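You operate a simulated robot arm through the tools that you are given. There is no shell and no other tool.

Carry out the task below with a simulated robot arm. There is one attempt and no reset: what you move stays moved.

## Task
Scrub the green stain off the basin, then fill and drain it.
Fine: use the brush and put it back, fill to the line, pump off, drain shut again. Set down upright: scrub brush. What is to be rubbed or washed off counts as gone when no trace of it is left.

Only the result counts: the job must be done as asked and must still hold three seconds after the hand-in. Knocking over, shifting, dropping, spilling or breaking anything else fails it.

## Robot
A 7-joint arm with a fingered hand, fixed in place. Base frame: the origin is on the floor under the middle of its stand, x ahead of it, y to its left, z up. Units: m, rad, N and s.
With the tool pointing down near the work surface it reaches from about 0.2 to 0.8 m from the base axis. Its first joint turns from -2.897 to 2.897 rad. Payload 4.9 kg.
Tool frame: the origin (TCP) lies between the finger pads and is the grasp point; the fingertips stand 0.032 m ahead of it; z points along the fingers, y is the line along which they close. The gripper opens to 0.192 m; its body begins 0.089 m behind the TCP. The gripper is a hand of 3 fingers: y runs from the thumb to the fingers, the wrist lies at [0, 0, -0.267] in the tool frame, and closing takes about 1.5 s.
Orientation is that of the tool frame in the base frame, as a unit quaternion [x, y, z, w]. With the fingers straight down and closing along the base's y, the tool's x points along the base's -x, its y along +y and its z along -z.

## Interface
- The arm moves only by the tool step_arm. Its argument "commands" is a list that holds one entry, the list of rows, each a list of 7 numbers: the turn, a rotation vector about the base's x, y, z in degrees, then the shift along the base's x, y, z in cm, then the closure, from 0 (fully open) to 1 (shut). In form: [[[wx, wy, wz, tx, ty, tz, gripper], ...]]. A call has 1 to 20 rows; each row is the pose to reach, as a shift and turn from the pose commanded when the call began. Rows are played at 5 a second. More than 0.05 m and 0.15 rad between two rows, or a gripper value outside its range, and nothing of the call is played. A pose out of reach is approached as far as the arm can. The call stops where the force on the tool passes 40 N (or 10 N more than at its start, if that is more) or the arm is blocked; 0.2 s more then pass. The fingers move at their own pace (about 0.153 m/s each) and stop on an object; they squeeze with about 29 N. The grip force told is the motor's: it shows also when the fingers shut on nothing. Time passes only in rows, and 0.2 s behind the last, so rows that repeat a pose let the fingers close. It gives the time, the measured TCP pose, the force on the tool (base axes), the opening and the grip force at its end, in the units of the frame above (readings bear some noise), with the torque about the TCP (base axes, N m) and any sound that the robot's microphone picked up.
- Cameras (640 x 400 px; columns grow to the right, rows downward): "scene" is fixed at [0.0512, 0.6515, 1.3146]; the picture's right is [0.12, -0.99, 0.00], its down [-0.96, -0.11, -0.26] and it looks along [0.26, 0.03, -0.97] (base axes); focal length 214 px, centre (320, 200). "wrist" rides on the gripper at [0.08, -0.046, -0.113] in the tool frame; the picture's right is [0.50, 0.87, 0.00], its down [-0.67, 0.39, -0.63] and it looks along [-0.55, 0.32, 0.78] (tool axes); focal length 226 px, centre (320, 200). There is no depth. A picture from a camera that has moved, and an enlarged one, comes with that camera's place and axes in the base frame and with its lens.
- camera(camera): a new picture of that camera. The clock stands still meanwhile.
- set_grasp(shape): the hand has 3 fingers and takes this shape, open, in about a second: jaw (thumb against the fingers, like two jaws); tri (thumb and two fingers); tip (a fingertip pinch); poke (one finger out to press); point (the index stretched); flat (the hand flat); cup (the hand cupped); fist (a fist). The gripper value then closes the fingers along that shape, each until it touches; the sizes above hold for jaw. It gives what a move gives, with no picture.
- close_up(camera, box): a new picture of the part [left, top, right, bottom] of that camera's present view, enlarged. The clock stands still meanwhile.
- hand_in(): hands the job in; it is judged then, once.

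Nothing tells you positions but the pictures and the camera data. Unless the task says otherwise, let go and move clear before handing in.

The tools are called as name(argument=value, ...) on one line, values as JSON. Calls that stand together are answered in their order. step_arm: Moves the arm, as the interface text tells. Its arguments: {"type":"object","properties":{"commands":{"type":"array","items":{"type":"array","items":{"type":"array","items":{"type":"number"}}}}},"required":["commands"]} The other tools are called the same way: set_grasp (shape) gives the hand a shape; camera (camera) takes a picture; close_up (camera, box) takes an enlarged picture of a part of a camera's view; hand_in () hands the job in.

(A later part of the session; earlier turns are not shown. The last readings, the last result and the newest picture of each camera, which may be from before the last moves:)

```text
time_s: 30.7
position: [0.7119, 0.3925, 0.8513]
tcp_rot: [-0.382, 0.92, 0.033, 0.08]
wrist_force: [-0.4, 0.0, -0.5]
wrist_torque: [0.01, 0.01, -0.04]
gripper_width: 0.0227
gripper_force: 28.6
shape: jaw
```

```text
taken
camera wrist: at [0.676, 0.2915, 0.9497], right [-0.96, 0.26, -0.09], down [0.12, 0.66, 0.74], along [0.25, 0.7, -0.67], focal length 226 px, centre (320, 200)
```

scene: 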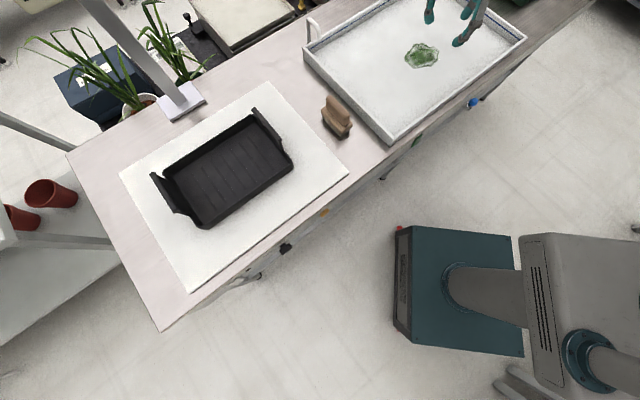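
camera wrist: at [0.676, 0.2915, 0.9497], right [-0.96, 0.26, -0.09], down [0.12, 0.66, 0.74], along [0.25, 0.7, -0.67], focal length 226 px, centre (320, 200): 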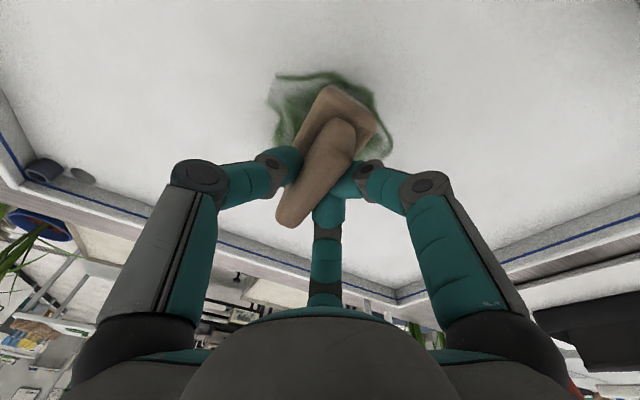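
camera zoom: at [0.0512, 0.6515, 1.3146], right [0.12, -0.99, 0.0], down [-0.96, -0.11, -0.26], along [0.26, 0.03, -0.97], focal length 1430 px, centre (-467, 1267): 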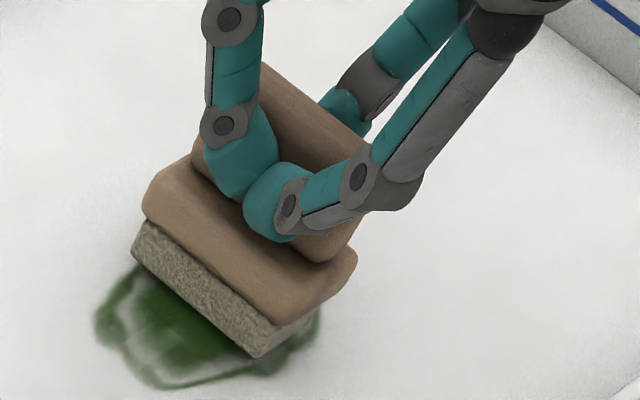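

step_arm(commands=[[[0, 0, 0, 0, 0, -0.2, 1], [0, 0, 0, 0, 0, -0.3, 1], [0, 0, 0, 0, 0, -0.3, 1]]])

step_arm(commands=[[[0, 0, 0, 0, 0, -0.1, 1], [0, 0, 0, 0, 0, -0.2, 1], [0, 0, 0, 0, 0, -0.2, 1]]])

close_up(camera="scene", box=[390, 10, 486, 70])

```text
time_s: 31.5
position: [0.7128, 0.3942, 0.8491]
tcp_rot: [-0.381, 0.921, 0.032, 0.08]
wrist_force: [-1.3, -0.7, 1.2]
wrist_torque: [-0.01, -0.04, 0.03]
gripper_width: 0.0222
gripper_force: 29.0
shape: jaw
```

```text
time_s: 32.3
position: [0.7126, 0.3938, 0.8481]
tcp_rot: [-0.381, 0.92, 0.033, 0.081]
wrist_force: [-3.4, -0.6, 9.5]
wrist_torque: [-0.02, -0.06, -0.01]
gripper_width: 0.0222
gripper_force: 28.9
shape: jaw
```

```text
6.67 times, centred on (438, 40) of scene
camera zoom: at [0.0512, 0.6515, 1.3146], right [0.12, -0.99, 0.0], down [-0.96, -0.11, -0.26], along [0.26, 0.03, -0.97], focal length 1430 px, centre (-467, 1267)
```

zoom: 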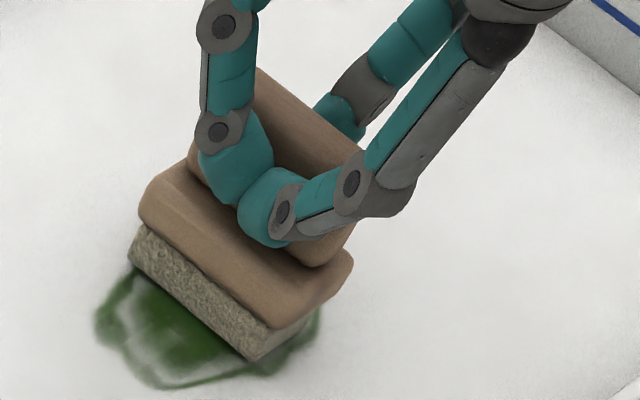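

The bristles touch the floor at TCP z ≈ 0.848 with about 10 N of press. I'll make the first slow stroke along the bench (-s) across the stain and watch grip and force.

step_arm(commands=[[[0, 0, 0, -1.06, 1.06, 0, 1], [0, 0, 0, -2.12, 2.12, 0, 1], [0, 0, 0, -3.18, 3.18, 0, 1], [0, 0, 0, -4.24, 4.24, 0, 1], [0, 0, 0, -5.3, 5.3, 0, 1], [0, 0, 0, -5.3, 5.3, 0, 1]]])

close_up(camera="scene", box=[380, 10, 476, 70])

camera(camera="wrist")

```text
time_s: 33.7
position: [0.6592, 0.4471, 0.8479]
tcp_rot: [-0.381, 0.921, 0.032, 0.081]
wrist_force: [1.6, -2.1, 9.4]
wrist_torque: [-0.3, -0.36, -0.03]
gripper_width: 0.0224
gripper_force: 29.0
shape: jaw
```

```text
6.67 times, centred on (428, 40) of scene
camera zoom: at [0.0512, 0.6515, 1.3146], right [0.12, -0.99, 0.0], down [-0.96, -0.11, -0.26], along [0.26, 0.03, -0.97], focal length 1430 px, centre (-400, 1267)
```

zoom: 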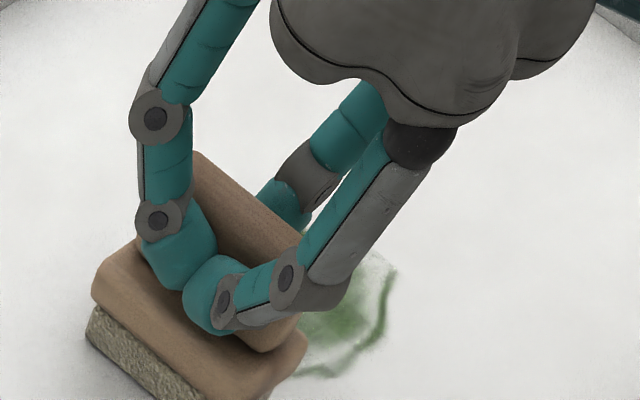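

```text
taken
camera wrist: at [0.6233, 0.3447, 0.9453], right [-0.96, 0.26, -0.09], down [0.12, 0.66, 0.74], along [0.25, 0.7, -0.67], focal length 226 px, centre (320, 200)
```

wrist: 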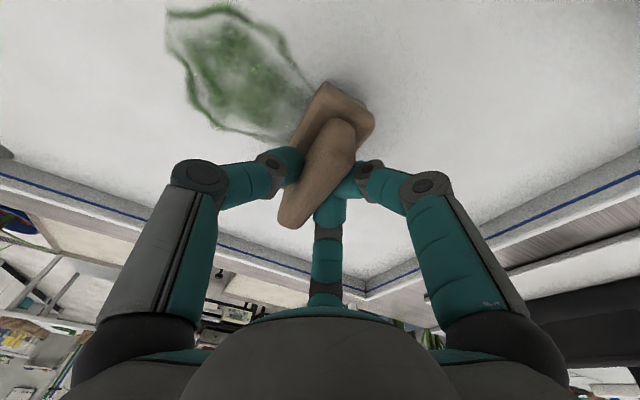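

The pass faded the swept part, so scrubbing works. The stain spans about w 0.747–0.83 and s 0.17–0.29, so I'll scrub back and forth across it on three slightly offset lanes.

step_arm(commands=[[[0, 0, 0, 1.41, -1.41, 0, 1], [0, 0, 0, 3.18, -3.18, 0, 1], [0, 0, 0, 4.95, -4.95, 0, 1], [0, 0, 0, 6.72, -6.72, 0, 1], [0, 0, 0, 8.49, -8.49, 0, 1], [0, 0, 0, 10.25, -10.25, 0, 1], [0, 0, 0, 9.76, -11.45, 0, 1], [0, 0, 0, 7.99, -9.69, 0, 1], [0, 0, 0, 6.22, -7.92, 0, 1], [0, 0, 0, 4.45, -6.15, 0, 1], [0, 0, 0, 2.69, -4.38, 0, 1], [0, 0, 0, 0.92, -2.62, 0, 1], [0, 0, 0, -0.49, -1.2, 0, 1], [0, 0, 0, 0.92, 0.21, 0, 1], [0, 0, 0, 2.69, -1.56, 0, 1], [0, 0, 0, 4.45, -3.32, 0, 1], [0, 0, 0, 6.22, -5.09, 0, 1], [0, 0, 0, 7.99, -6.86, 0, 1], [0, 0, 0, 9.76, -8.63, 0, 1], [0, 0, 0, 10.82, -9.69, 0, 1]]])

close_up(camera="scene", box=[380, 0, 508, 80])

camera(camera="wrist")

```text
time_s: 37.9
position: [0.7677, 0.3493, 0.8485]
tcp_rot: [-0.382, 0.92, 0.034, 0.08]
wrist_force: [-2.0, 4.0, 12.0]
wrist_torque: [0.11, -0.03, 0.01]
gripper_width: 0.0225
gripper_force: 28.9
shape: jaw
```

```text
5.00 times, centred on (444, 40) of scene
camera zoom: at [0.0512, 0.6515, 1.3146], right [0.12, -0.99, 0.0], down [-0.96, -0.11, -0.26], along [0.26, 0.03, -0.97], focal length 1072 px, centre (-300, 1000)
```

zoom: 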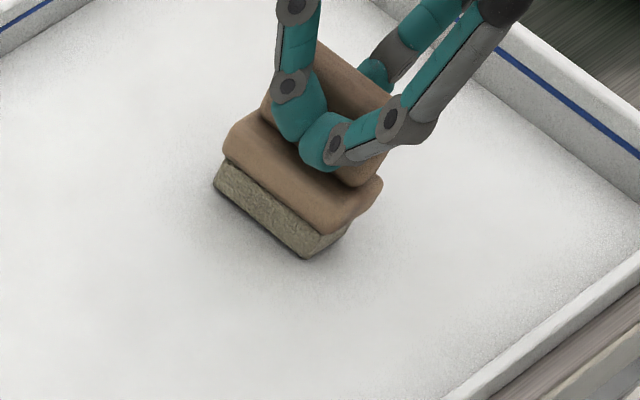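

```text
taken
camera wrist: at [0.732, 0.2479, 0.9455], right [-0.96, 0.26, -0.09], down [0.11, 0.66, 0.74], along [0.25, 0.7, -0.67], focal length 226 px, centre (320, 200)
```

wrist: 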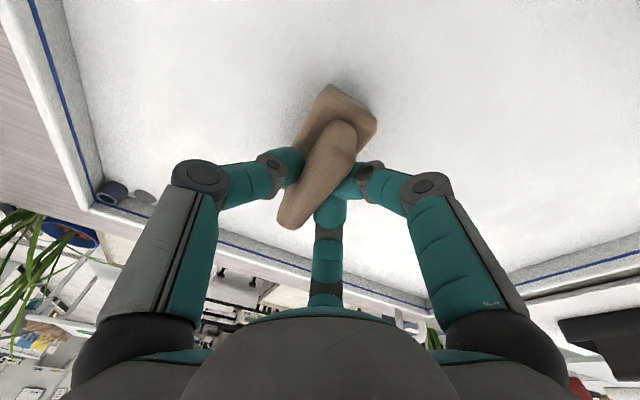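

The stain looks gone. To leave no trace I'll run more strokes with wider lane offsets, then lift and inspect.

step_arm(commands=[[[0, 0, 0, -1.2, 2.33, 0, 1], [0, 0, 0, -2.97, 4.1, 0, 1], [0, 0, 0, -4.74, 5.87, 0, 1], [0, 0, 0, -6.5, 7.63, 0, 1], [0, 0, 0, -8.27, 9.4, 0, 1], [0, 0, 0, -10.25, 9.55, 0, 1], [0, 0, 0, -11.88, 7.92, 0, 1], [0, 0, 0, -10.11, 6.15, 0, 1], [0, 0, 0, -8.34, 4.38, 0, 1], [0, 0, 0, -6.58, 2.62, 0, 1], [0, 0, 0, -4.81, 0.85, 0, 1], [0, 0, 0, -3.04, -0.92, 0, 1], [0, 0, 0, -1.98, -1.98, 0, 1], [0, 0, 0, -0.71, -0.71, 0, 1], [0, 0, 0, -2.47, 1.06, 0, 1], [0, 0, 0, -4.24, 2.83, 0, 1], [0, 0, 0, -6.01, 4.6, 0, 1], [0, 0, 0, -7.78, 6.36, 0, 1], [0, 0, 0, -9.55, 8.13, 0, 1], [0, 0, 0, -10.25, 8.84, 0, 1]]])

close_up(camera="scene", box=[370, 0, 498, 80])

close_up(camera="wrist", box=[80, 0, 400, 200])

```text
time_s: 42.1
position: [0.6647, 0.4386, 0.8468]
tcp_rot: [-0.381, 0.921, 0.033, 0.08]
wrist_force: [0.9, -2.0, 4.3]
wrist_torque: [-0.23, -0.19, -0.04]
gripper_width: 0.0225
gripper_force: 28.3
shape: jaw
```

```text
5.00 times, centred on (434, 40) of scene
camera zoom: at [0.0512, 0.6515, 1.3146], right [0.12, -0.99, 0.0], down [-0.96, -0.11, -0.26], along [0.26, 0.03, -0.97], focal length 1072 px, centre (-250, 1000)
```

zoom: 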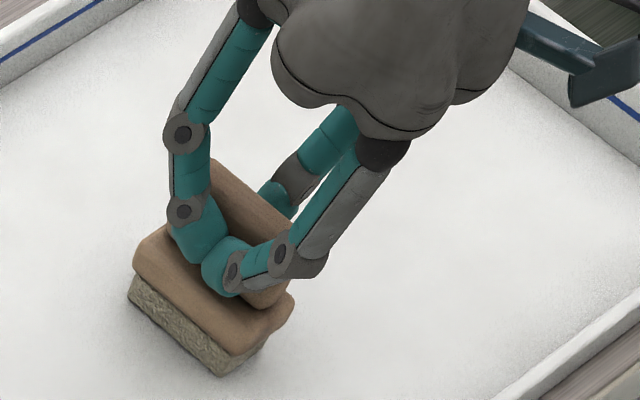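

```text
2.00 times, centred on (240, 100) of wrist
camera zoom: at [0.6281, 0.336, 0.9449], right [-0.96, 0.26, -0.09], down [0.12, 0.66, 0.74], along [0.25, 0.7, -0.67], focal length 452 px, centre (480, 400)
```

zoom: 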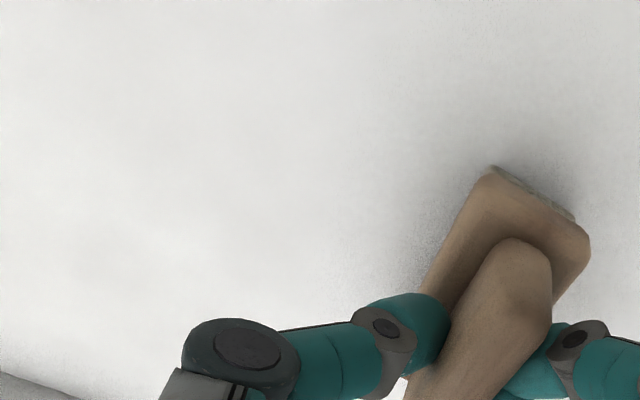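

The basin floor looks spotless. I'll lift the brush clear and take one more look before carrying it back.

step_arm(commands=[[[0, 0, 0, 0, 0, 2, 1], [0, 0, 0, 0, 0, 5, 1], [0, 0, 0, 0, 0, 8, 1], [0, 0, 0, 0, 0, 10.5, 1], [0, 0, 0, 0, 0, 10.5, 1]]])

camera(camera="wrist")

close_up(camera="scene", box=[350, 0, 510, 100])

```text
time_s: 43.3
position: [0.664, 0.4376, 0.9536]
tcp_rot: [-0.382, 0.92, 0.034, 0.08]
wrist_force: [0.8, -0.2, -1.4]
wrist_torque: [0.03, -0.01, 0.0]
gripper_width: 0.0219
gripper_force: 28.8
shape: jaw
```

```text
taken
camera wrist: at [0.6283, 0.3359, 1.0505], right [-0.96, 0.26, -0.09], down [0.12, 0.66, 0.74], along [0.25, 0.7, -0.67], focal length 226 px, centre (320, 200)
```

wrist: 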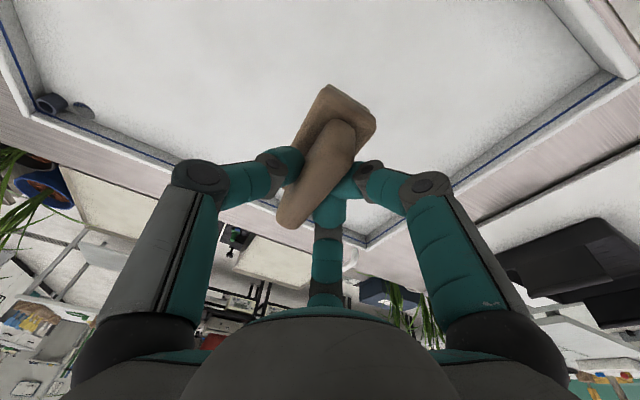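

```text
4.00 times, centred on (430, 50) of scene
camera zoom: at [0.0512, 0.6515, 1.3146], right [0.12, -0.99, 0.0], down [-0.96, -0.11, -0.26], along [0.26, 0.03, -0.97], focal length 858 px, centre (-120, 800)
```

zoom: 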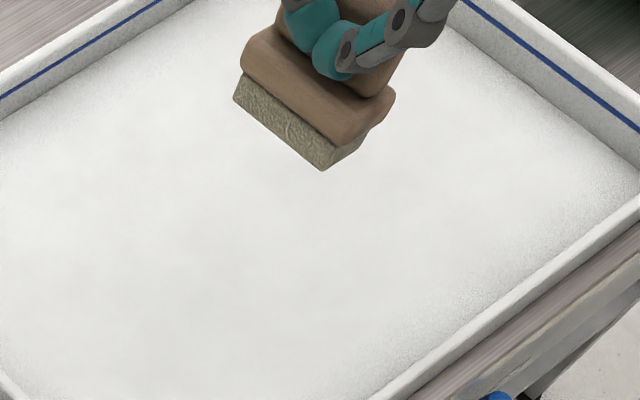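

The basin is clean. I'll carry the brush back to exactly where it stood and lower it most of the way.

step_arm(commands=[[[0, 0, 0, -2, 1.8, 0, 1], [0, 0, 0, -5, 4.4, 0, 1], [0, 0, 0, -8.2, 7.3, 0, 1], [0, 0, 0, -11.4, 10.1, 0, 1], [0, 0, 0, -14.6, 13, 0, 1], [0, 0, 0, -17.8, 15.8, 0, 1], [0, 0, 0, -20.8, 18.5, 0, 1], [0, 0, 0, -23.21, 20.62, 0, 1], [0, 0, 0, -23.21, 20.62, -2.5, 1], [0, 0, 0, -23.21, 20.62, -5.5, 1], [0, 0, 0, -23.21, 20.62, -8, 1], [0, 0, 0, -23.21, 20.62, -9.5, 1], [0, 0, 0, -23.21, 20.62, -10.2, 1], [0, 0, 0, -23.21, 20.62, -10.2, 1]]])

camera(camera="wrist")

close_up(camera="scene", box=[290, 60, 418, 140])

```text
time_s: 46.3
position: [0.4311, 0.644, 0.8513]
tcp_rot: [-0.381, 0.92, 0.033, 0.08]
wrist_force: [-0.3, 0.6, -1.0]
wrist_torque: [-0.01, 0.0, -0.02]
gripper_width: 0.0221
gripper_force: 28.6
shape: jaw
```

```text
taken
camera wrist: at [0.3966, 0.5422, 0.9478], right [-0.96, 0.26, -0.09], down [0.12, 0.66, 0.74], along [0.25, 0.7, -0.67], focal length 226 px, centre (320, 200)
```

wrist: 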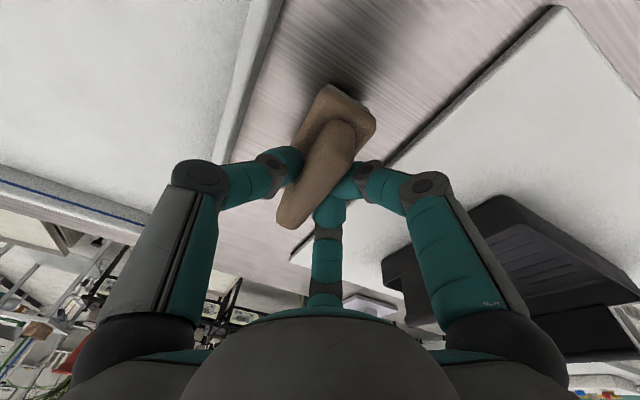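

```text
5.00 times, centred on (354, 100) of scene
camera zoom: at [0.0512, 0.6515, 1.3146], right [0.12, -0.99, 0.0], down [-0.96, -0.11, -0.26], along [0.26, 0.03, -0.97], focal length 1072 px, centre (150, 700)
```

zoom: 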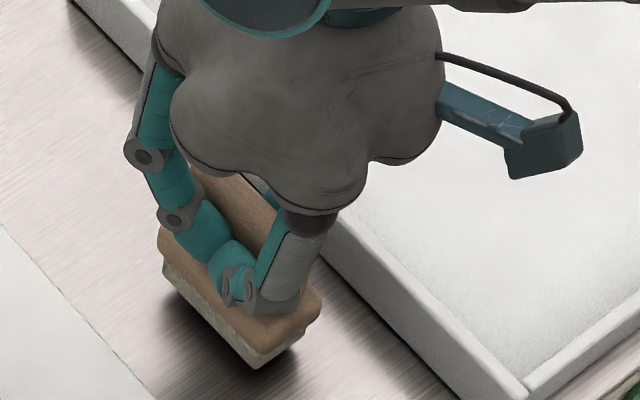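

step_arm(commands=[[[0, 0, 0, 0, 0, -0.3, 1], [0, 0, 0, 0, 0, -0.5, 1], [0, 0, 0, 0, 0, -0.5, 1]]])

step_arm(commands=[[[0, 0, 0, 0, 0, -0.1, 1], [0, 0, 0, 0, 0, -0.2, 1], [0, 0, 0, 0, 0, -0.2, 1]]])

```text
time_s: 47.1
position: [0.4322, 0.6433, 0.8462]
tcp_rot: [-0.381, 0.921, 0.033, 0.08]
wrist_force: [0.4, -0.8, -2.9]
wrist_torque: [0.02, 0.0, 0.02]
gripper_width: 0.022
gripper_force: 29.2
shape: jaw
```

```text
time_s: 47.9
position: [0.4329, 0.6437, 0.8431]
tcp_rot: [-0.382, 0.92, 0.034, 0.082]
wrist_force: [0.8, 0.3, -2.0]
wrist_torque: [0.02, 0.0, 0.0]
gripper_width: 0.0223
gripper_force: 28.8
shape: jaw
```

step_arm(commands=[[[0, 0, 0, 0, 0, -0.1, 1], [0, 0, 0, 0, 0, -0.1, 1]]])

close_up(camera="scene", box=[310, 86, 374, 146])

```text
time_s: 48.5
position: [0.4339, 0.6428, 0.8419]
tcp_rot: [-0.381, 0.92, 0.033, 0.08]
wrist_force: [0.6, -0.2, -1.6]
wrist_torque: [0.0, 0.0, 0.01]
gripper_width: 0.0222
gripper_force: 28.8
shape: jaw
```

```text
6.67 times, centred on (342, 116) of scene
camera zoom: at [0.0512, 0.6515, 1.3146], right [0.12, -0.99, 0.0], down [-0.96, -0.11, -0.26], along [0.26, 0.03, -0.97], focal length 1430 px, centre (173, 760)
```

zoom: 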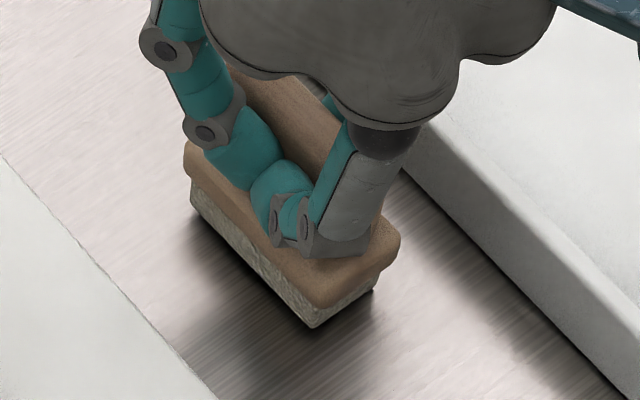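

step_arm(commands=[[[0, 0, 0, 0, 0, -0.2, 1], [0, 0, 0, 0, 0, -0.2, 1]]])

step_arm(commands=[[[0, 0, 0, 0, 0, -0.15, 1], [0, 0, 0, 0, 0, -0.15, 1]]])

close_up(camera="scene", box=[310, 86, 374, 146])

```text
time_s: 49.1
position: [0.4323, 0.6447, 0.8399]
tcp_rot: [-0.381, 0.92, 0.033, 0.08]
wrist_force: [0.2, -0.5, 0.2]
wrist_torque: [-0.04, -0.04, -0.01]
gripper_width: 0.0221
gripper_force: 28.9
shape: jaw
```

```text
time_s: 49.7
position: [0.4327, 0.6438, 0.84]
tcp_rot: [-0.381, 0.92, 0.034, 0.082]
wrist_force: [-2.1, -1.1, 7.8]
wrist_torque: [-0.1, -0.04, -0.03]
gripper_width: 0.0222
gripper_force: 29.3
shape: jaw
```

```text
6.67 times, centred on (342, 116) of scene
camera zoom: at [0.0512, 0.6515, 1.3146], right [0.12, -0.99, 0.0], down [-0.96, -0.11, -0.26], along [0.26, 0.03, -0.97], focal length 1430 px, centre (173, 760)
```

zoom: 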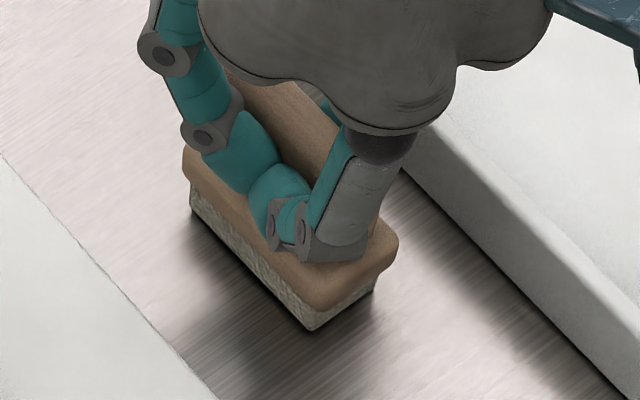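

The bristles are on the bench again (about 8 N contact), within a few mm of the original spot. I'll relieve the pressure and open the fingers gently.

step_arm(commands=[[[0, 0, 0, 0, 0, 0.1, 1], [0, 0, 0, 0, 0, 0.1, 0.9], [0, 0, 0, 0, 0, 0.1, 0.8], [0, 0, 0, 0, 0, 0.1, 0.7], [0, 0, 0, 0, 0, 0.1, 0.6], [0, 0, 0, 0, 0, 0.1, 0.5], [0, 0, 0, 0, 0, 0.1, 0.5], [0, 0, 0, 0, 0, 0.1, 0.5]]])

camera(camera="wrist")

close_up(camera="scene", box=[310, 86, 374, 146])

```text
time_s: 51.5
position: [0.4325, 0.6431, 0.8401]
tcp_rot: [-0.382, 0.92, 0.033, 0.08]
wrist_force: [0.4, 0.5, -0.3]
wrist_torque: [-0.01, 0.02, 0.02]
gripper_width: 0.0952
gripper_force: 0.0
shape: jaw
```

```text
taken
camera wrist: at [0.3965, 0.5422, 0.9374], right [-0.96, 0.26, -0.09], down [0.12, 0.66, 0.74], along [0.25, 0.7, -0.67], focal length 226 px, centre (320, 200)
```

wrist: 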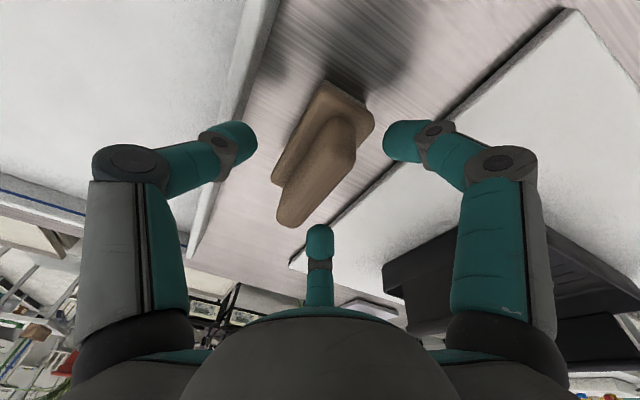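

```text
6.67 times, centred on (342, 116) of scene
camera zoom: at [0.0512, 0.6515, 1.3146], right [0.12, -0.99, 0.0], down [-0.96, -0.11, -0.26], along [0.26, 0.03, -0.97], focal length 1430 px, centre (173, 760)
```

zoom: 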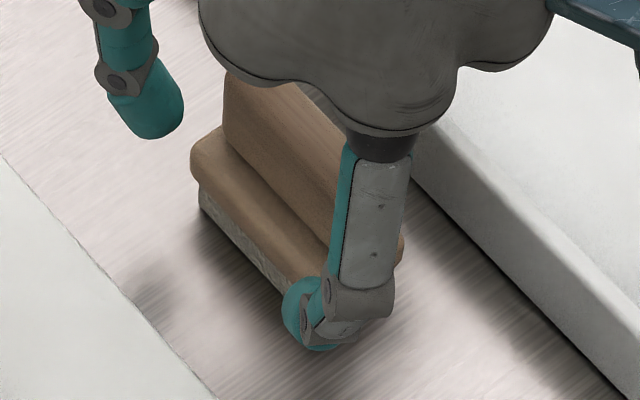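

The brush stands upright by itself. I'll rise straight up and check its placement against the original picture.

step_arm(commands=[[[0, 0, 0, 0, 0, 1.5, 0.5], [0, 0, 0, 0, 0, 4, 0.5], [0, 0, 0, 0, 0, 8, 0.5], [0, 0, 0, -1.5, -1.5, 12, 0.5], [0, 0, 0, -4, -4, 14, 0.5], [0, 0, 0, -7, -7, 15, 0.5], [0, 0, 0, -10, -10, 15, 0.5], [0, 0, 0, -12, -13, 15, 0.5]]])

camera(camera="scene")

close_up(camera="scene", box=[300, 80, 380, 150])

```text
time_s: 53.3
position: [0.3127, 0.5144, 0.9905]
tcp_rot: [-0.381, 0.92, 0.034, 0.081]
wrist_force: [-1.3, -1.0, -0.2]
wrist_torque: [0.03, -0.06, 0.0]
gripper_width: 0.0959
gripper_force: 0.0
shape: jaw
```

```text
taken
```

scene: 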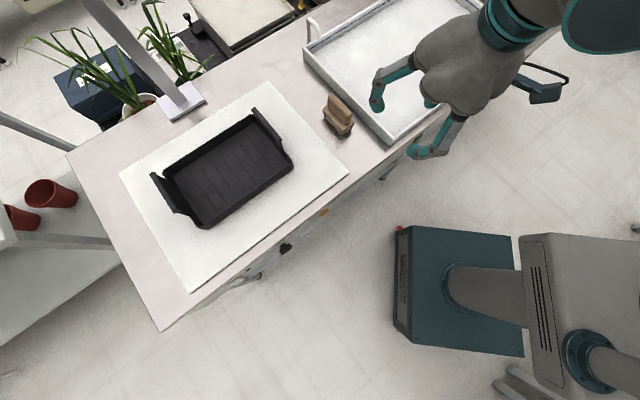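

```text
5.71 times, centred on (340, 115) of scene
camera zoom: at [0.0512, 0.6515, 1.3146], right [0.12, -0.99, 0.0], down [-0.96, -0.11, -0.26], along [0.26, 0.03, -0.97], focal length 1226 px, centre (206, 686)
```

zoom: 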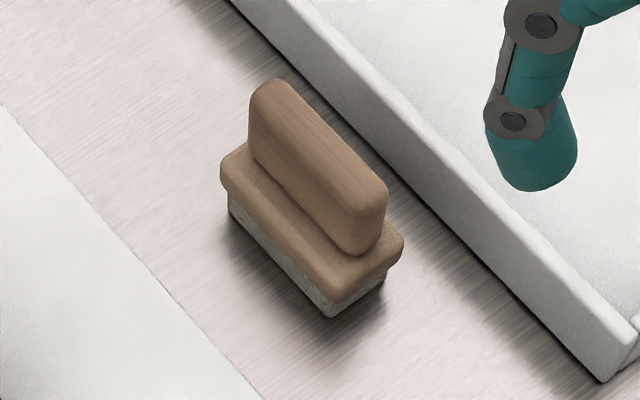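

The brush is upright within about 6 mm of its original place. Next is the pump button: I'll set the poke shape in free space and see which finger sticks out.

set_grasp(shape="poke")

camera(camera="wrist")

camera(camera="scene")

```text
time_s: 54.2
position: [0.3117, 0.5136, 0.9904]
tcp_rot: [-0.382, 0.92, 0.033, 0.081]
wrist_force: [0.4, -1.0, 0.1]
wrist_torque: [0.0, -0.01, 0.0]
gripper_width: 0.0001
gripper_force: 0.1
shape: poke
```

```text
taken
camera wrist: at [0.2769, 0.4127, 1.088], right [-0.96, 0.26, -0.09], down [0.12, 0.66, 0.74], along [0.25, 0.7, -0.67], focal length 226 px, centre (320, 200)
```

wrist: 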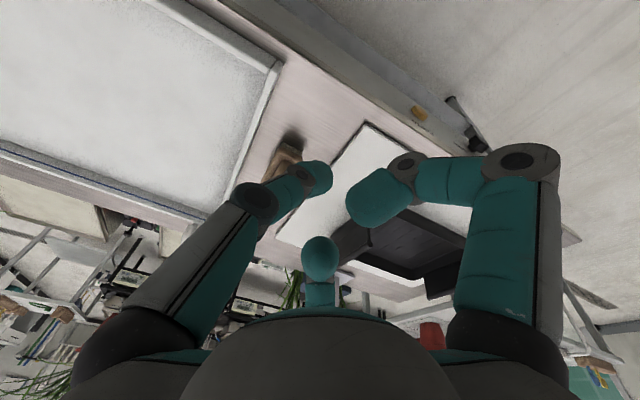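

```text
taken
```

scene: 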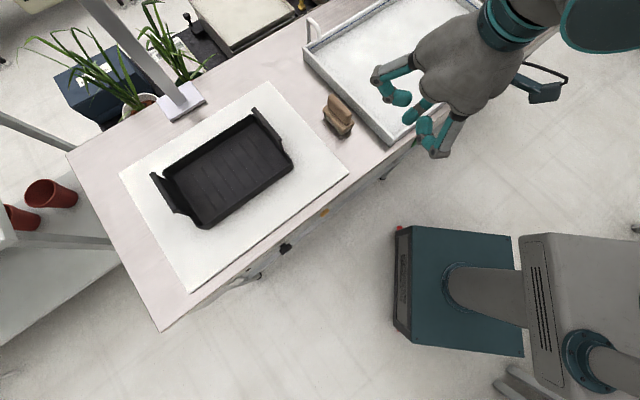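

In the poke shape the thumb extends, with its tip on the tool axis about 3 cm ahead of the TCP. I'll back off from the bench and pitch the hand toward the panel.

step_arm(commands=[[[0, 0, 0, -1, -2.5, 0, 0], [3.2, -3.2, 0, -1, -5.5, -1.5, 0], [6.4, -6.4, 0, -0.5, -8.5, -3.5, 0], [9.6, -9.6, 0, 0.1, -11.5, -5.5, 0], [12.8, -12.8, 0, 0.7, -14.5, -8, 0], [16, -16, 0, 1.3, -17.5, -10.5, 0], [19.2, -19.2, 0, 1.9, -20.5, -13, 0], [22.4, -22.4, 0, 2.5, -23, -15.5, 0], [25.6, -25.6, 0, 3.1, -25.5, -17.5, 0], [28.8, -28.8, 0, 3.58, -26.71, -19, 0], [31.8, -31.8, 0, 3.58, -26.71, -19, 0], [31.8, -31.8, 0, 3.58, -26.71, -19, 0]]])

camera(camera="wrist")

camera(camera="scene")

```text
time_s: 57.0
position: [0.3627, 0.2626, 0.8232]
tcp_rot: [-0.335, 0.808, 0.186, 0.447]
wrist_force: [0.5, -0.8, -0.2]
wrist_torque: [-0.02, 0.01, -0.02]
gripper_width: 0.0
gripper_force: 0.0
shape: poke
out of reach, approached as far as the arm can: row 9
stopped in row 12: the arm was blocked; the commanded pose is now the measured one
```

```text
taken
camera wrist: at [0.2982, 0.1319, 0.8176], right [-0.8, 0.42, -0.42], down [-0.4, 0.15, 0.91], along [0.45, 0.89, 0.05], focal length 226 px, centre (320, 200)
```

wrist: 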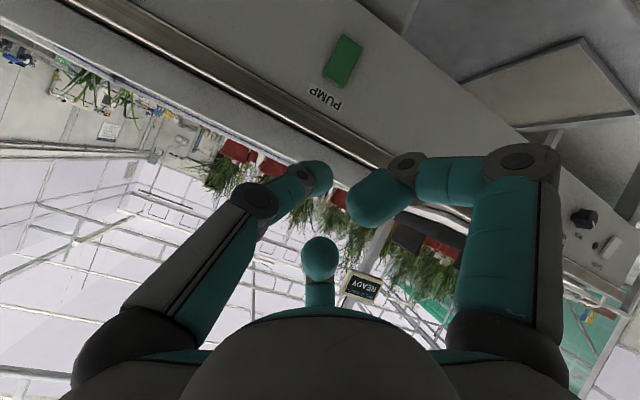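

```text
taken
```

scene: 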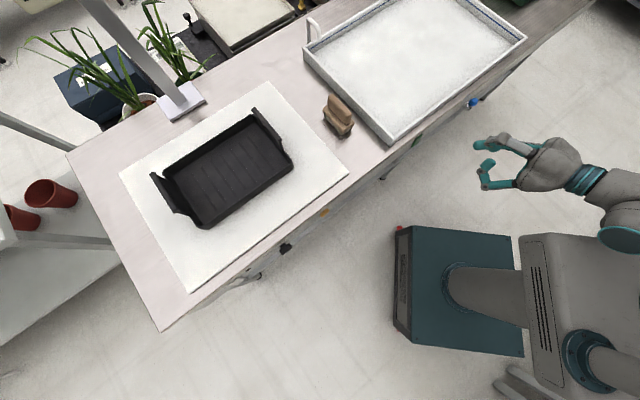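

The arm hit a limit because it was too close to the body at that pitch; the hand now points about 58° toward the panel. I'll move it outward and roll it 30° so no knuckle sits near the bench edge, stopping short of the pump button.

step_arm(commands=[[[0, 0, 0, 1, 1, -1, 0], [0, 0, 0, 2, 2, -3, 0], [-3, -3, 2.65, 3, 3, -5, 0], [-6, -6, 5.3, 4.1, 4, -7, 0], [-9, -9, 7.95, 4.1, 4, -9, 0], [-12, -12, 10.6, 4.1, 4, -11, 0], [-15, -15, 13.25, 4.1, 4, -13, 0], [-17.9, -18, 15.9, 4.1, 4, -13.3, 0], [-17.9, -18, 15.9, 4.1, 4, -13.3, 0]]])

camera(camera="wrist")

camera(camera="scene")

```text
time_s: 59.0
position: [0.4065, 0.3041, 0.6932]
tcp_rot: [-0.532, 0.694, 0.063, 0.482]
wrist_force: [0.3, 1.0, -0.5]
wrist_torque: [-0.02, 0.0, 0.0]
gripper_width: 0.0
gripper_force: 0.1
shape: poke
```

```text
taken
camera wrist: at [0.3776, 0.1626, 0.7138], right [-0.68, 0.03, -0.74], down [-0.71, 0.24, 0.66], along [0.2, 0.97, -0.14], focal length 226 px, centre (320, 200)
```

wrist: 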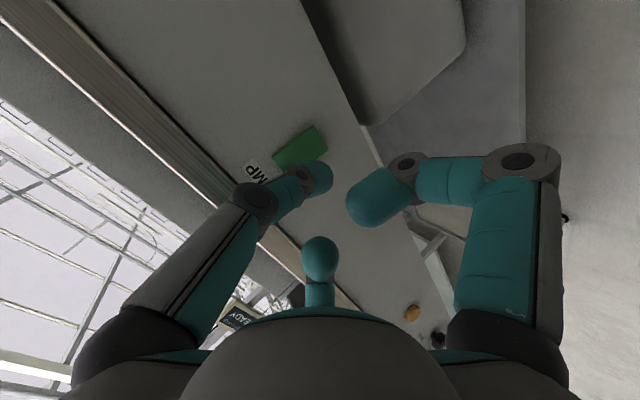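

```text
taken
```

scene: 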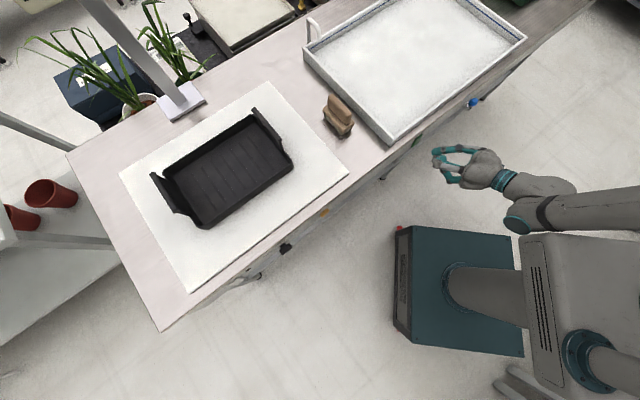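

The hand is in front of the pump button, laterally aligned (s ≈ 0.0725), with its tip about 6 cm from the panel. I'll advance to just short of the button.

step_arm(commands=[[[0, 0, 0, 0.8, 0.8, -0.6, 0], [0, 0, 0, 1.6, 1.6, -1.2, 0], [0, 0, 0, 2.4, 2.4, -1.2, 0], [0, 0, 0, 3.0, 3.0, -1.2, 0], [0, 0, 0, 3.0, 3.0, -1.2, 0]]])

camera(camera="wrist")

close_up(camera="scene", box=[360, 90, 520, 190])

```text
time_s: 60.2
position: [0.4323, 0.3318, 0.6772]
tcp_rot: [-0.533, 0.695, 0.063, 0.478]
wrist_force: [0.0, -0.2, 0.1]
wrist_torque: [-0.02, -0.03, 0.0]
gripper_width: 0.0001
gripper_force: 0.1
shape: poke
```

```text
taken
camera wrist: at [0.4045, 0.1901, 0.7], right [-0.68, 0.03, -0.73], down [-0.71, 0.25, 0.67], along [0.2, 0.97, -0.15], focal length 226 px, centre (320, 200)
```

wrist: 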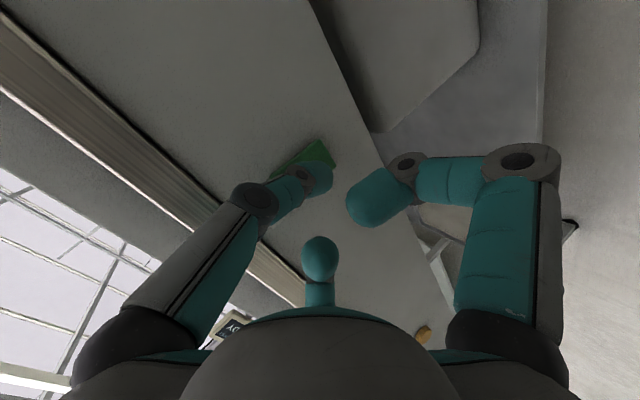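

```text
4.00 times, centred on (440, 140) of scene
camera zoom: at [0.0512, 0.6515, 1.3146], right [0.12, -0.99, 0.0], down [-0.96, -0.11, -0.26], along [0.26, 0.03, -0.97], focal length 858 px, centre (-160, 440)
```

zoom: 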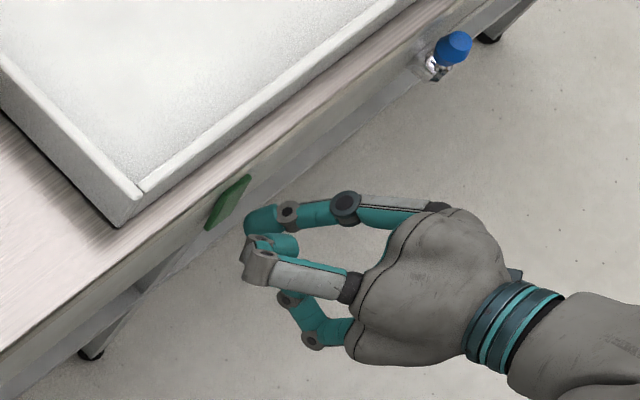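

The tip is about 2 cm from the button at its mid-height. I'll press forward in small steps, watching force and sound.

step_arm(commands=[[[0, 0, 0, 0.5, 0.5, 0, 0], [0, 0, 0, 0.9, 0.9, 0, 0], [0, 0, 0, 1.2, 1.2, 0, 0], [0, 0, 0, 1.4, 1.4, 0, 0]]])

close_up(camera="scene", box=[390, 110, 454, 150])

```text
time_s: 61.2
position: [0.4454, 0.3435, 0.6769]
tcp_rot: [-0.534, 0.696, 0.063, 0.476]
wrist_force: [-2.0, -4.0, -2.0]
wrist_torque: [-0.12, 0.07, 0.04]
gripper_width: 0.0
gripper_force: 0.1
shape: poke
```

```text
10.00 times, centred on (422, 130) of scene
camera zoom: at [0.0512, 0.6515, 1.3146], right [0.12, -0.99, 0.0], down [-0.96, -0.11, -0.26], along [0.26, 0.03, -0.97], focal length 2145 px, centre (-700, 900)
```

zoom: 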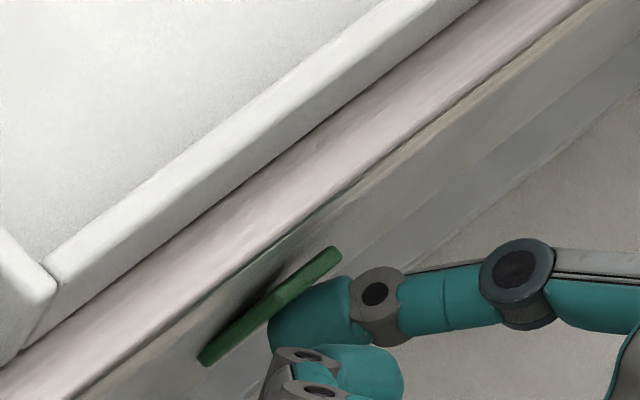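

The tip touches the button (about 5 N). I'll press on a little further.

step_arm(commands=[[[0, 0, 0, 0.2, 0.2, 0, 0], [0, 0, 0, 0.35, 0.35, 0, 0], [0, 0, 0, 0.35, 0.35, 0, 0]]])

close_up(camera="scene", box=[390, 110, 454, 150])

close_up(camera="scene", box=[290, 0, 450, 100])

```text
time_s: 62.0
position: [0.4475, 0.3443, 0.6749]
tcp_rot: [-0.533, 0.698, 0.062, 0.474]
wrist_force: [-13.2, -26.9, -0.5]
wrist_torque: [-0.41, 0.19, -0.09]
gripper_width: 0.0
gripper_force: 0.0
shape: poke
```

```text
10.00 times, centred on (422, 130) of scene
camera zoom: at [0.0512, 0.6515, 1.3146], right [0.12, -0.99, 0.0], down [-0.96, -0.11, -0.26], along [0.26, 0.03, -0.97], focal length 2145 px, centre (-700, 900)
```

zoom: 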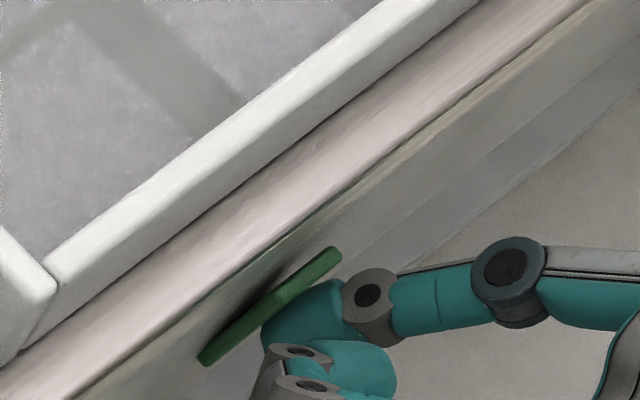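

```text
4.00 times, centred on (370, 50) of scene
camera zoom: at [0.0512, 0.6515, 1.3146], right [0.12, -0.99, 0.0], down [-0.96, -0.11, -0.26], along [0.26, 0.03, -0.97], focal length 858 px, centre (120, 800)
```

zoom: 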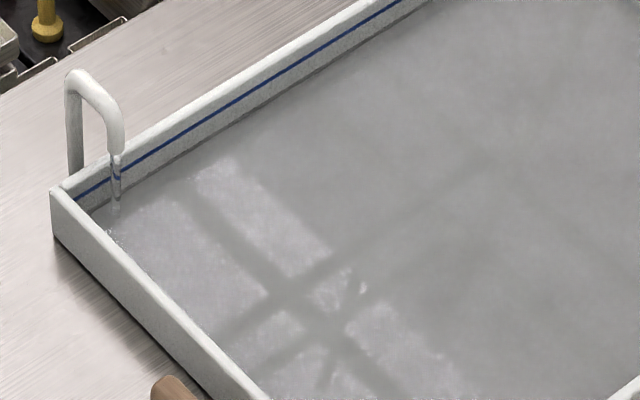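

The pump is running: water is flowing from the spout. I'll back the finger off a little and see whether it keeps running.

step_arm(commands=[[[0, 0, 0, -0.5, -0.5, 0, 0], [0, 0, 0, -1.0, -1.0, 0, 0]]])

close_up(camera="scene", box=[290, 0, 450, 100])

camera(camera="scene")

```text
time_s: 62.6
position: [0.4416, 0.3414, 0.6822]
tcp_rot: [-0.531, 0.693, 0.063, 0.484]
wrist_force: [-0.1, 0.3, -0.3]
wrist_torque: [0.02, -0.01, -0.01]
gripper_width: 0.0
gripper_force: 0.1
shape: poke
```

```text
4.00 times, centred on (370, 50) of scene
camera zoom: at [0.0512, 0.6515, 1.3146], right [0.12, -0.99, 0.0], down [-0.96, -0.11, -0.26], along [0.26, 0.03, -0.97], focal length 858 px, centre (120, 800)
```

zoom: 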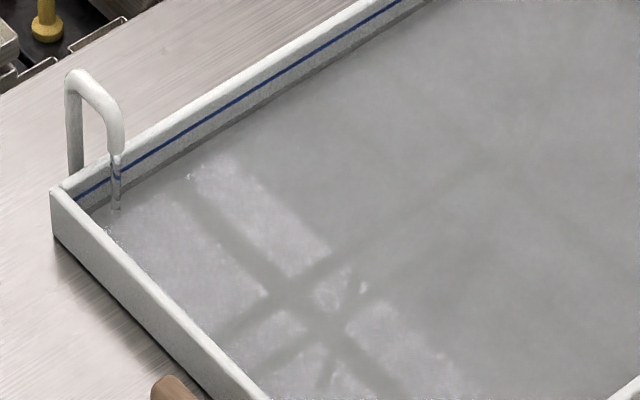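

```text
taken
```

scene: 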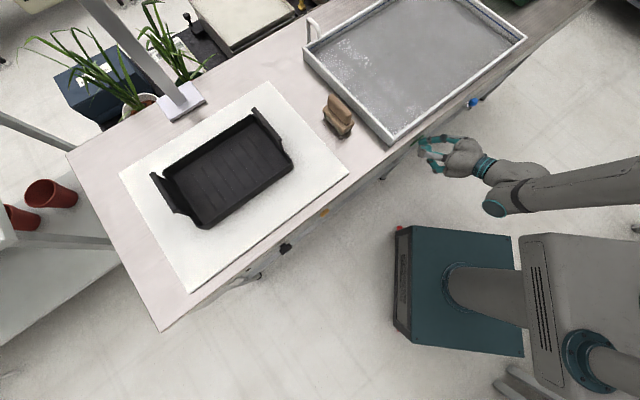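

The pump latches on. I'll zoom on the back wall to measure the level against the blue line as it rises.

close_up(camera="scene", box=[330, 0, 378, 30])

step_arm(commands=[[[0, 0, 0, 0, 0, -0.5, 0], [0, 0, 0, 0, 0, -0.5, 0], [0, 0, 0, 0, 0, -0.5, 0], [0, 0, 0, 0, 0, -0.5, 0]]])

close_up(camera="scene", box=[330, 0, 378, 30])

```text
13.33 times, centred on (354, 15) of scene
camera zoom: at [0.0512, 0.6515, 1.3146], right [0.12, -0.99, 0.0], down [-0.96, -0.11, -0.26], along [0.26, 0.03, -0.97], focal length 2860 px, centre (-133, 2667)
```

zoom: 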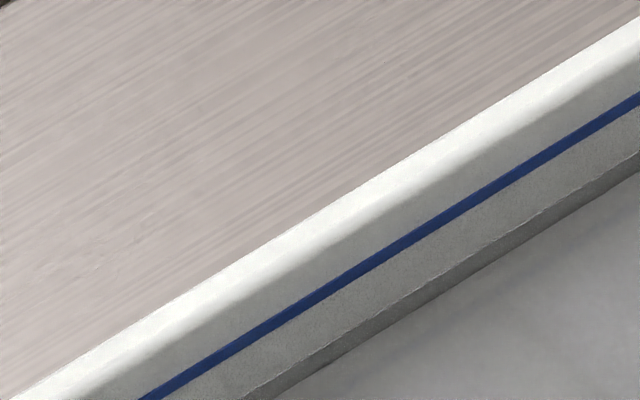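

```text
time_s: 63.6
position: [0.4393, 0.3374, 0.674]
tcp_rot: [-0.533, 0.695, 0.064, 0.478]
wrist_force: [-0.3, 0.0, -0.1]
wrist_torque: [0.01, -0.01, 0.0]
gripper_width: 0.0
gripper_force: 0.1
shape: poke
```

```text
13.33 times, centred on (354, 15) of scene
camera zoom: at [0.0512, 0.6515, 1.3146], right [0.12, -0.99, 0.0], down [-0.96, -0.11, -0.26], along [0.26, 0.03, -0.97], focal length 2860 px, centre (-133, 2667)
```

zoom: 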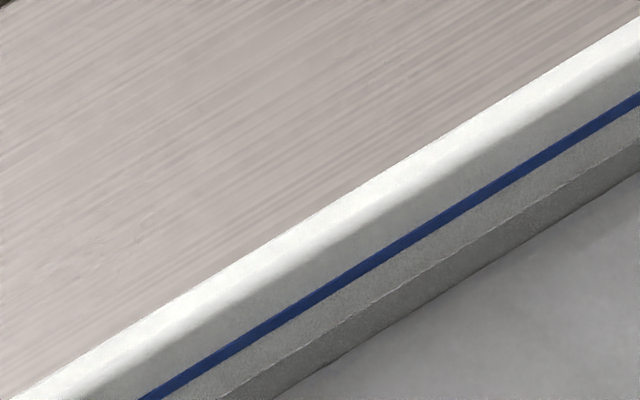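

The level rises about 15 px per second in this view and has about 44 px left to the line, so roughly 2.9 s. I'll move the finger to just short of the button and measure again.

step_arm(commands=[[[0, 0, 0, 0.2, 0.2, 0, 0], [0, 0, 0, 0.4, 0.4, 0, 0], [0, 0, 0, 0.4, 0.4, 0, 0], [0, 0, 0, 0.4, 0.4, 0, 0]]])

close_up(camera="scene", box=[330, 0, 378, 30])

close_up(camera="scene", box=[390, 110, 454, 150])

```text
time_s: 64.6
position: [0.4438, 0.3421, 0.6727]
tcp_rot: [-0.533, 0.695, 0.062, 0.478]
wrist_force: [-0.5, 0.3, 0.0]
wrist_torque: [0.02, -0.04, -0.01]
gripper_width: 0.0001
gripper_force: 0.0
shape: poke
```

```text
13.33 times, centred on (354, 15) of scene
camera zoom: at [0.0512, 0.6515, 1.3146], right [0.12, -0.99, 0.0], down [-0.96, -0.11, -0.26], along [0.26, 0.03, -0.97], focal length 2860 px, centre (-133, 2667)
```

zoom: 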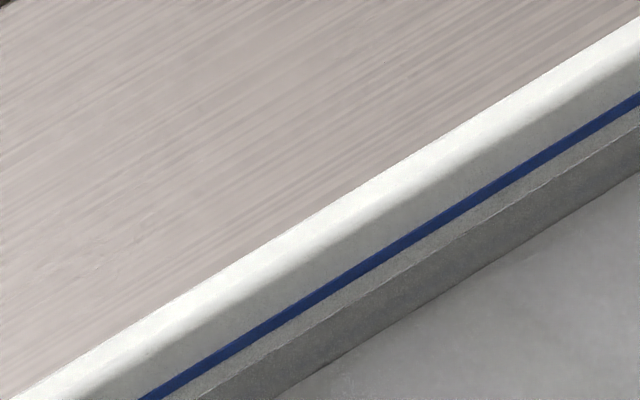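

```text
10.00 times, centred on (422, 130) of scene
camera zoom: at [0.0512, 0.6515, 1.3146], right [0.12, -0.99, 0.0], down [-0.96, -0.11, -0.26], along [0.26, 0.03, -0.97], focal length 2145 px, centre (-700, 900)
```

zoom: 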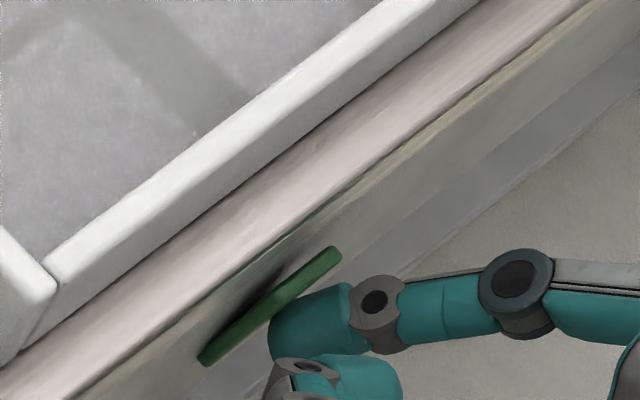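

The rate is steady, so the line will be reached at about t = 66.5 s. I'll hold, then press so the pump switches off at that moment.

step_arm(commands=[[[0, 0, 0, 0, 0, 0, 0], [0, 0, 0, 0, 0, 0, 0], [0, 0, 0, 0, 0, 0, 0], [0, 0, 0, 0, 0, 0, 0], [0, 0, 0, 0, 0, 0, 0], [0, 0, 0, 0.15, 0.15, 0, 0], [0, 0, 0, 0.25, 0.25, 0, 0], [0, 0, 0, 0.45, 0.45, 0, 0], [0, 0, 0, 0.62, 0.62, 0, 0]]])

close_up(camera="scene", box=[330, 0, 378, 30])

close_up(camera="scene", box=[290, 10, 338, 50])

```text
time_s: 66.6
position: [0.449, 0.3451, 0.669]
tcp_rot: [-0.533, 0.698, 0.062, 0.475]
wrist_force: [-16.6, -22.9, 2.0]
wrist_torque: [-0.26, 0.19, 0.03]
gripper_width: 0.0
gripper_force: 0.1
shape: poke
```

```text
13.33 times, centred on (354, 15) of scene
camera zoom: at [0.0512, 0.6515, 1.3146], right [0.12, -0.99, 0.0], down [-0.96, -0.11, -0.26], along [0.26, 0.03, -0.97], focal length 2860 px, centre (-133, 2667)
```

zoom: 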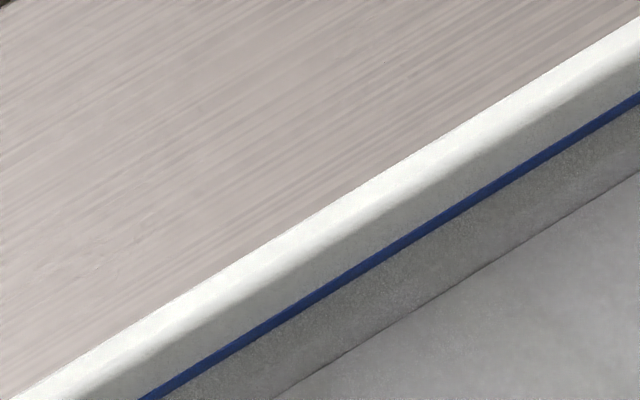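

```text
10.00 times, centred on (314, 30) of scene
camera zoom: at [0.0512, 0.6515, 1.3146], right [0.12, -0.99, 0.0], down [-0.96, -0.11, -0.26], along [0.26, 0.03, -0.97], focal length 2145 px, centre (380, 1900)
```

zoom: 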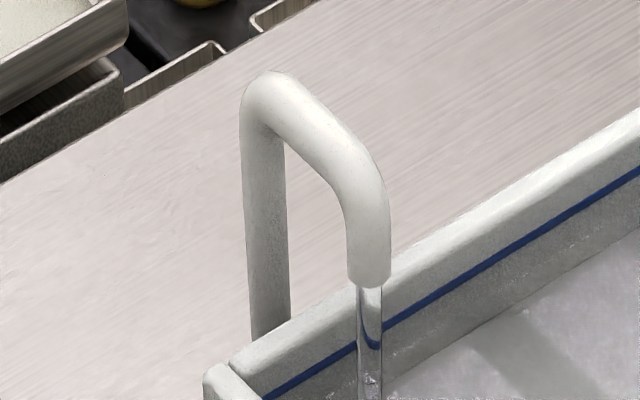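

The water is just at the line but the stream still shows, so I'll press slightly deeper at once.

step_arm(commands=[[[0, 0, 0, 0.2, 0.2, 0, 0]]])

close_up(camera="scene", box=[290, 10, 338, 50])

close_up(camera="scene", box=[330, 0, 378, 30])

```text
time_s: 67.0
position: [0.4491, 0.3469, 0.6698]
tcp_rot: [-0.533, 0.698, 0.061, 0.474]
wrist_force: [-15.1, -30.6, -3.3]
wrist_torque: [-0.53, 0.25, -0.05]
gripper_width: 0.0001
gripper_force: 0.1
shape: poke
```

```text
10.00 times, centred on (314, 30) of scene
camera zoom: at [0.0512, 0.6515, 1.3146], right [0.12, -0.99, 0.0], down [-0.96, -0.11, -0.26], along [0.26, 0.03, -0.97], focal length 2145 px, centre (380, 1900)
```

zoom: 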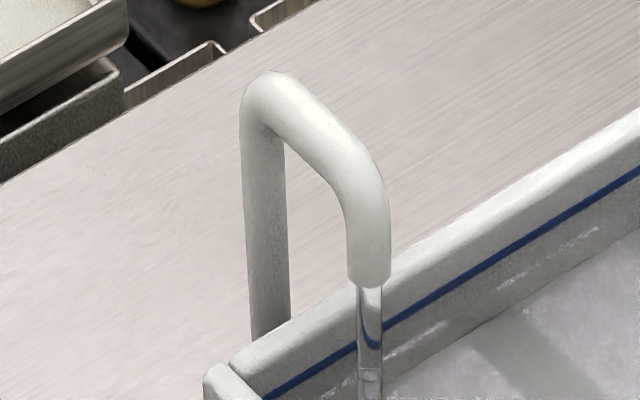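

```text
13.33 times, centred on (354, 15) of scene
camera zoom: at [0.0512, 0.6515, 1.3146], right [0.12, -0.99, 0.0], down [-0.96, -0.11, -0.26], along [0.26, 0.03, -0.97], focal length 2860 px, centre (-133, 2667)
```

zoom: 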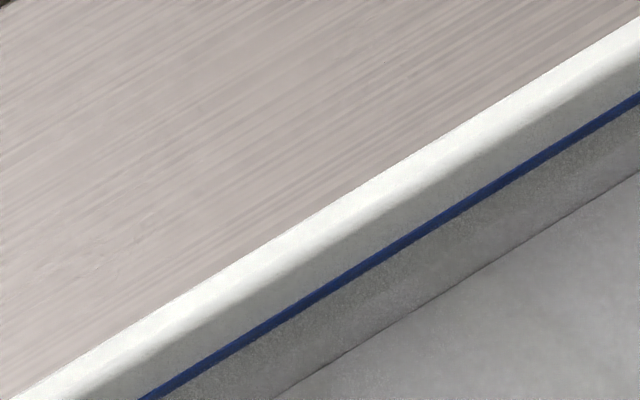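

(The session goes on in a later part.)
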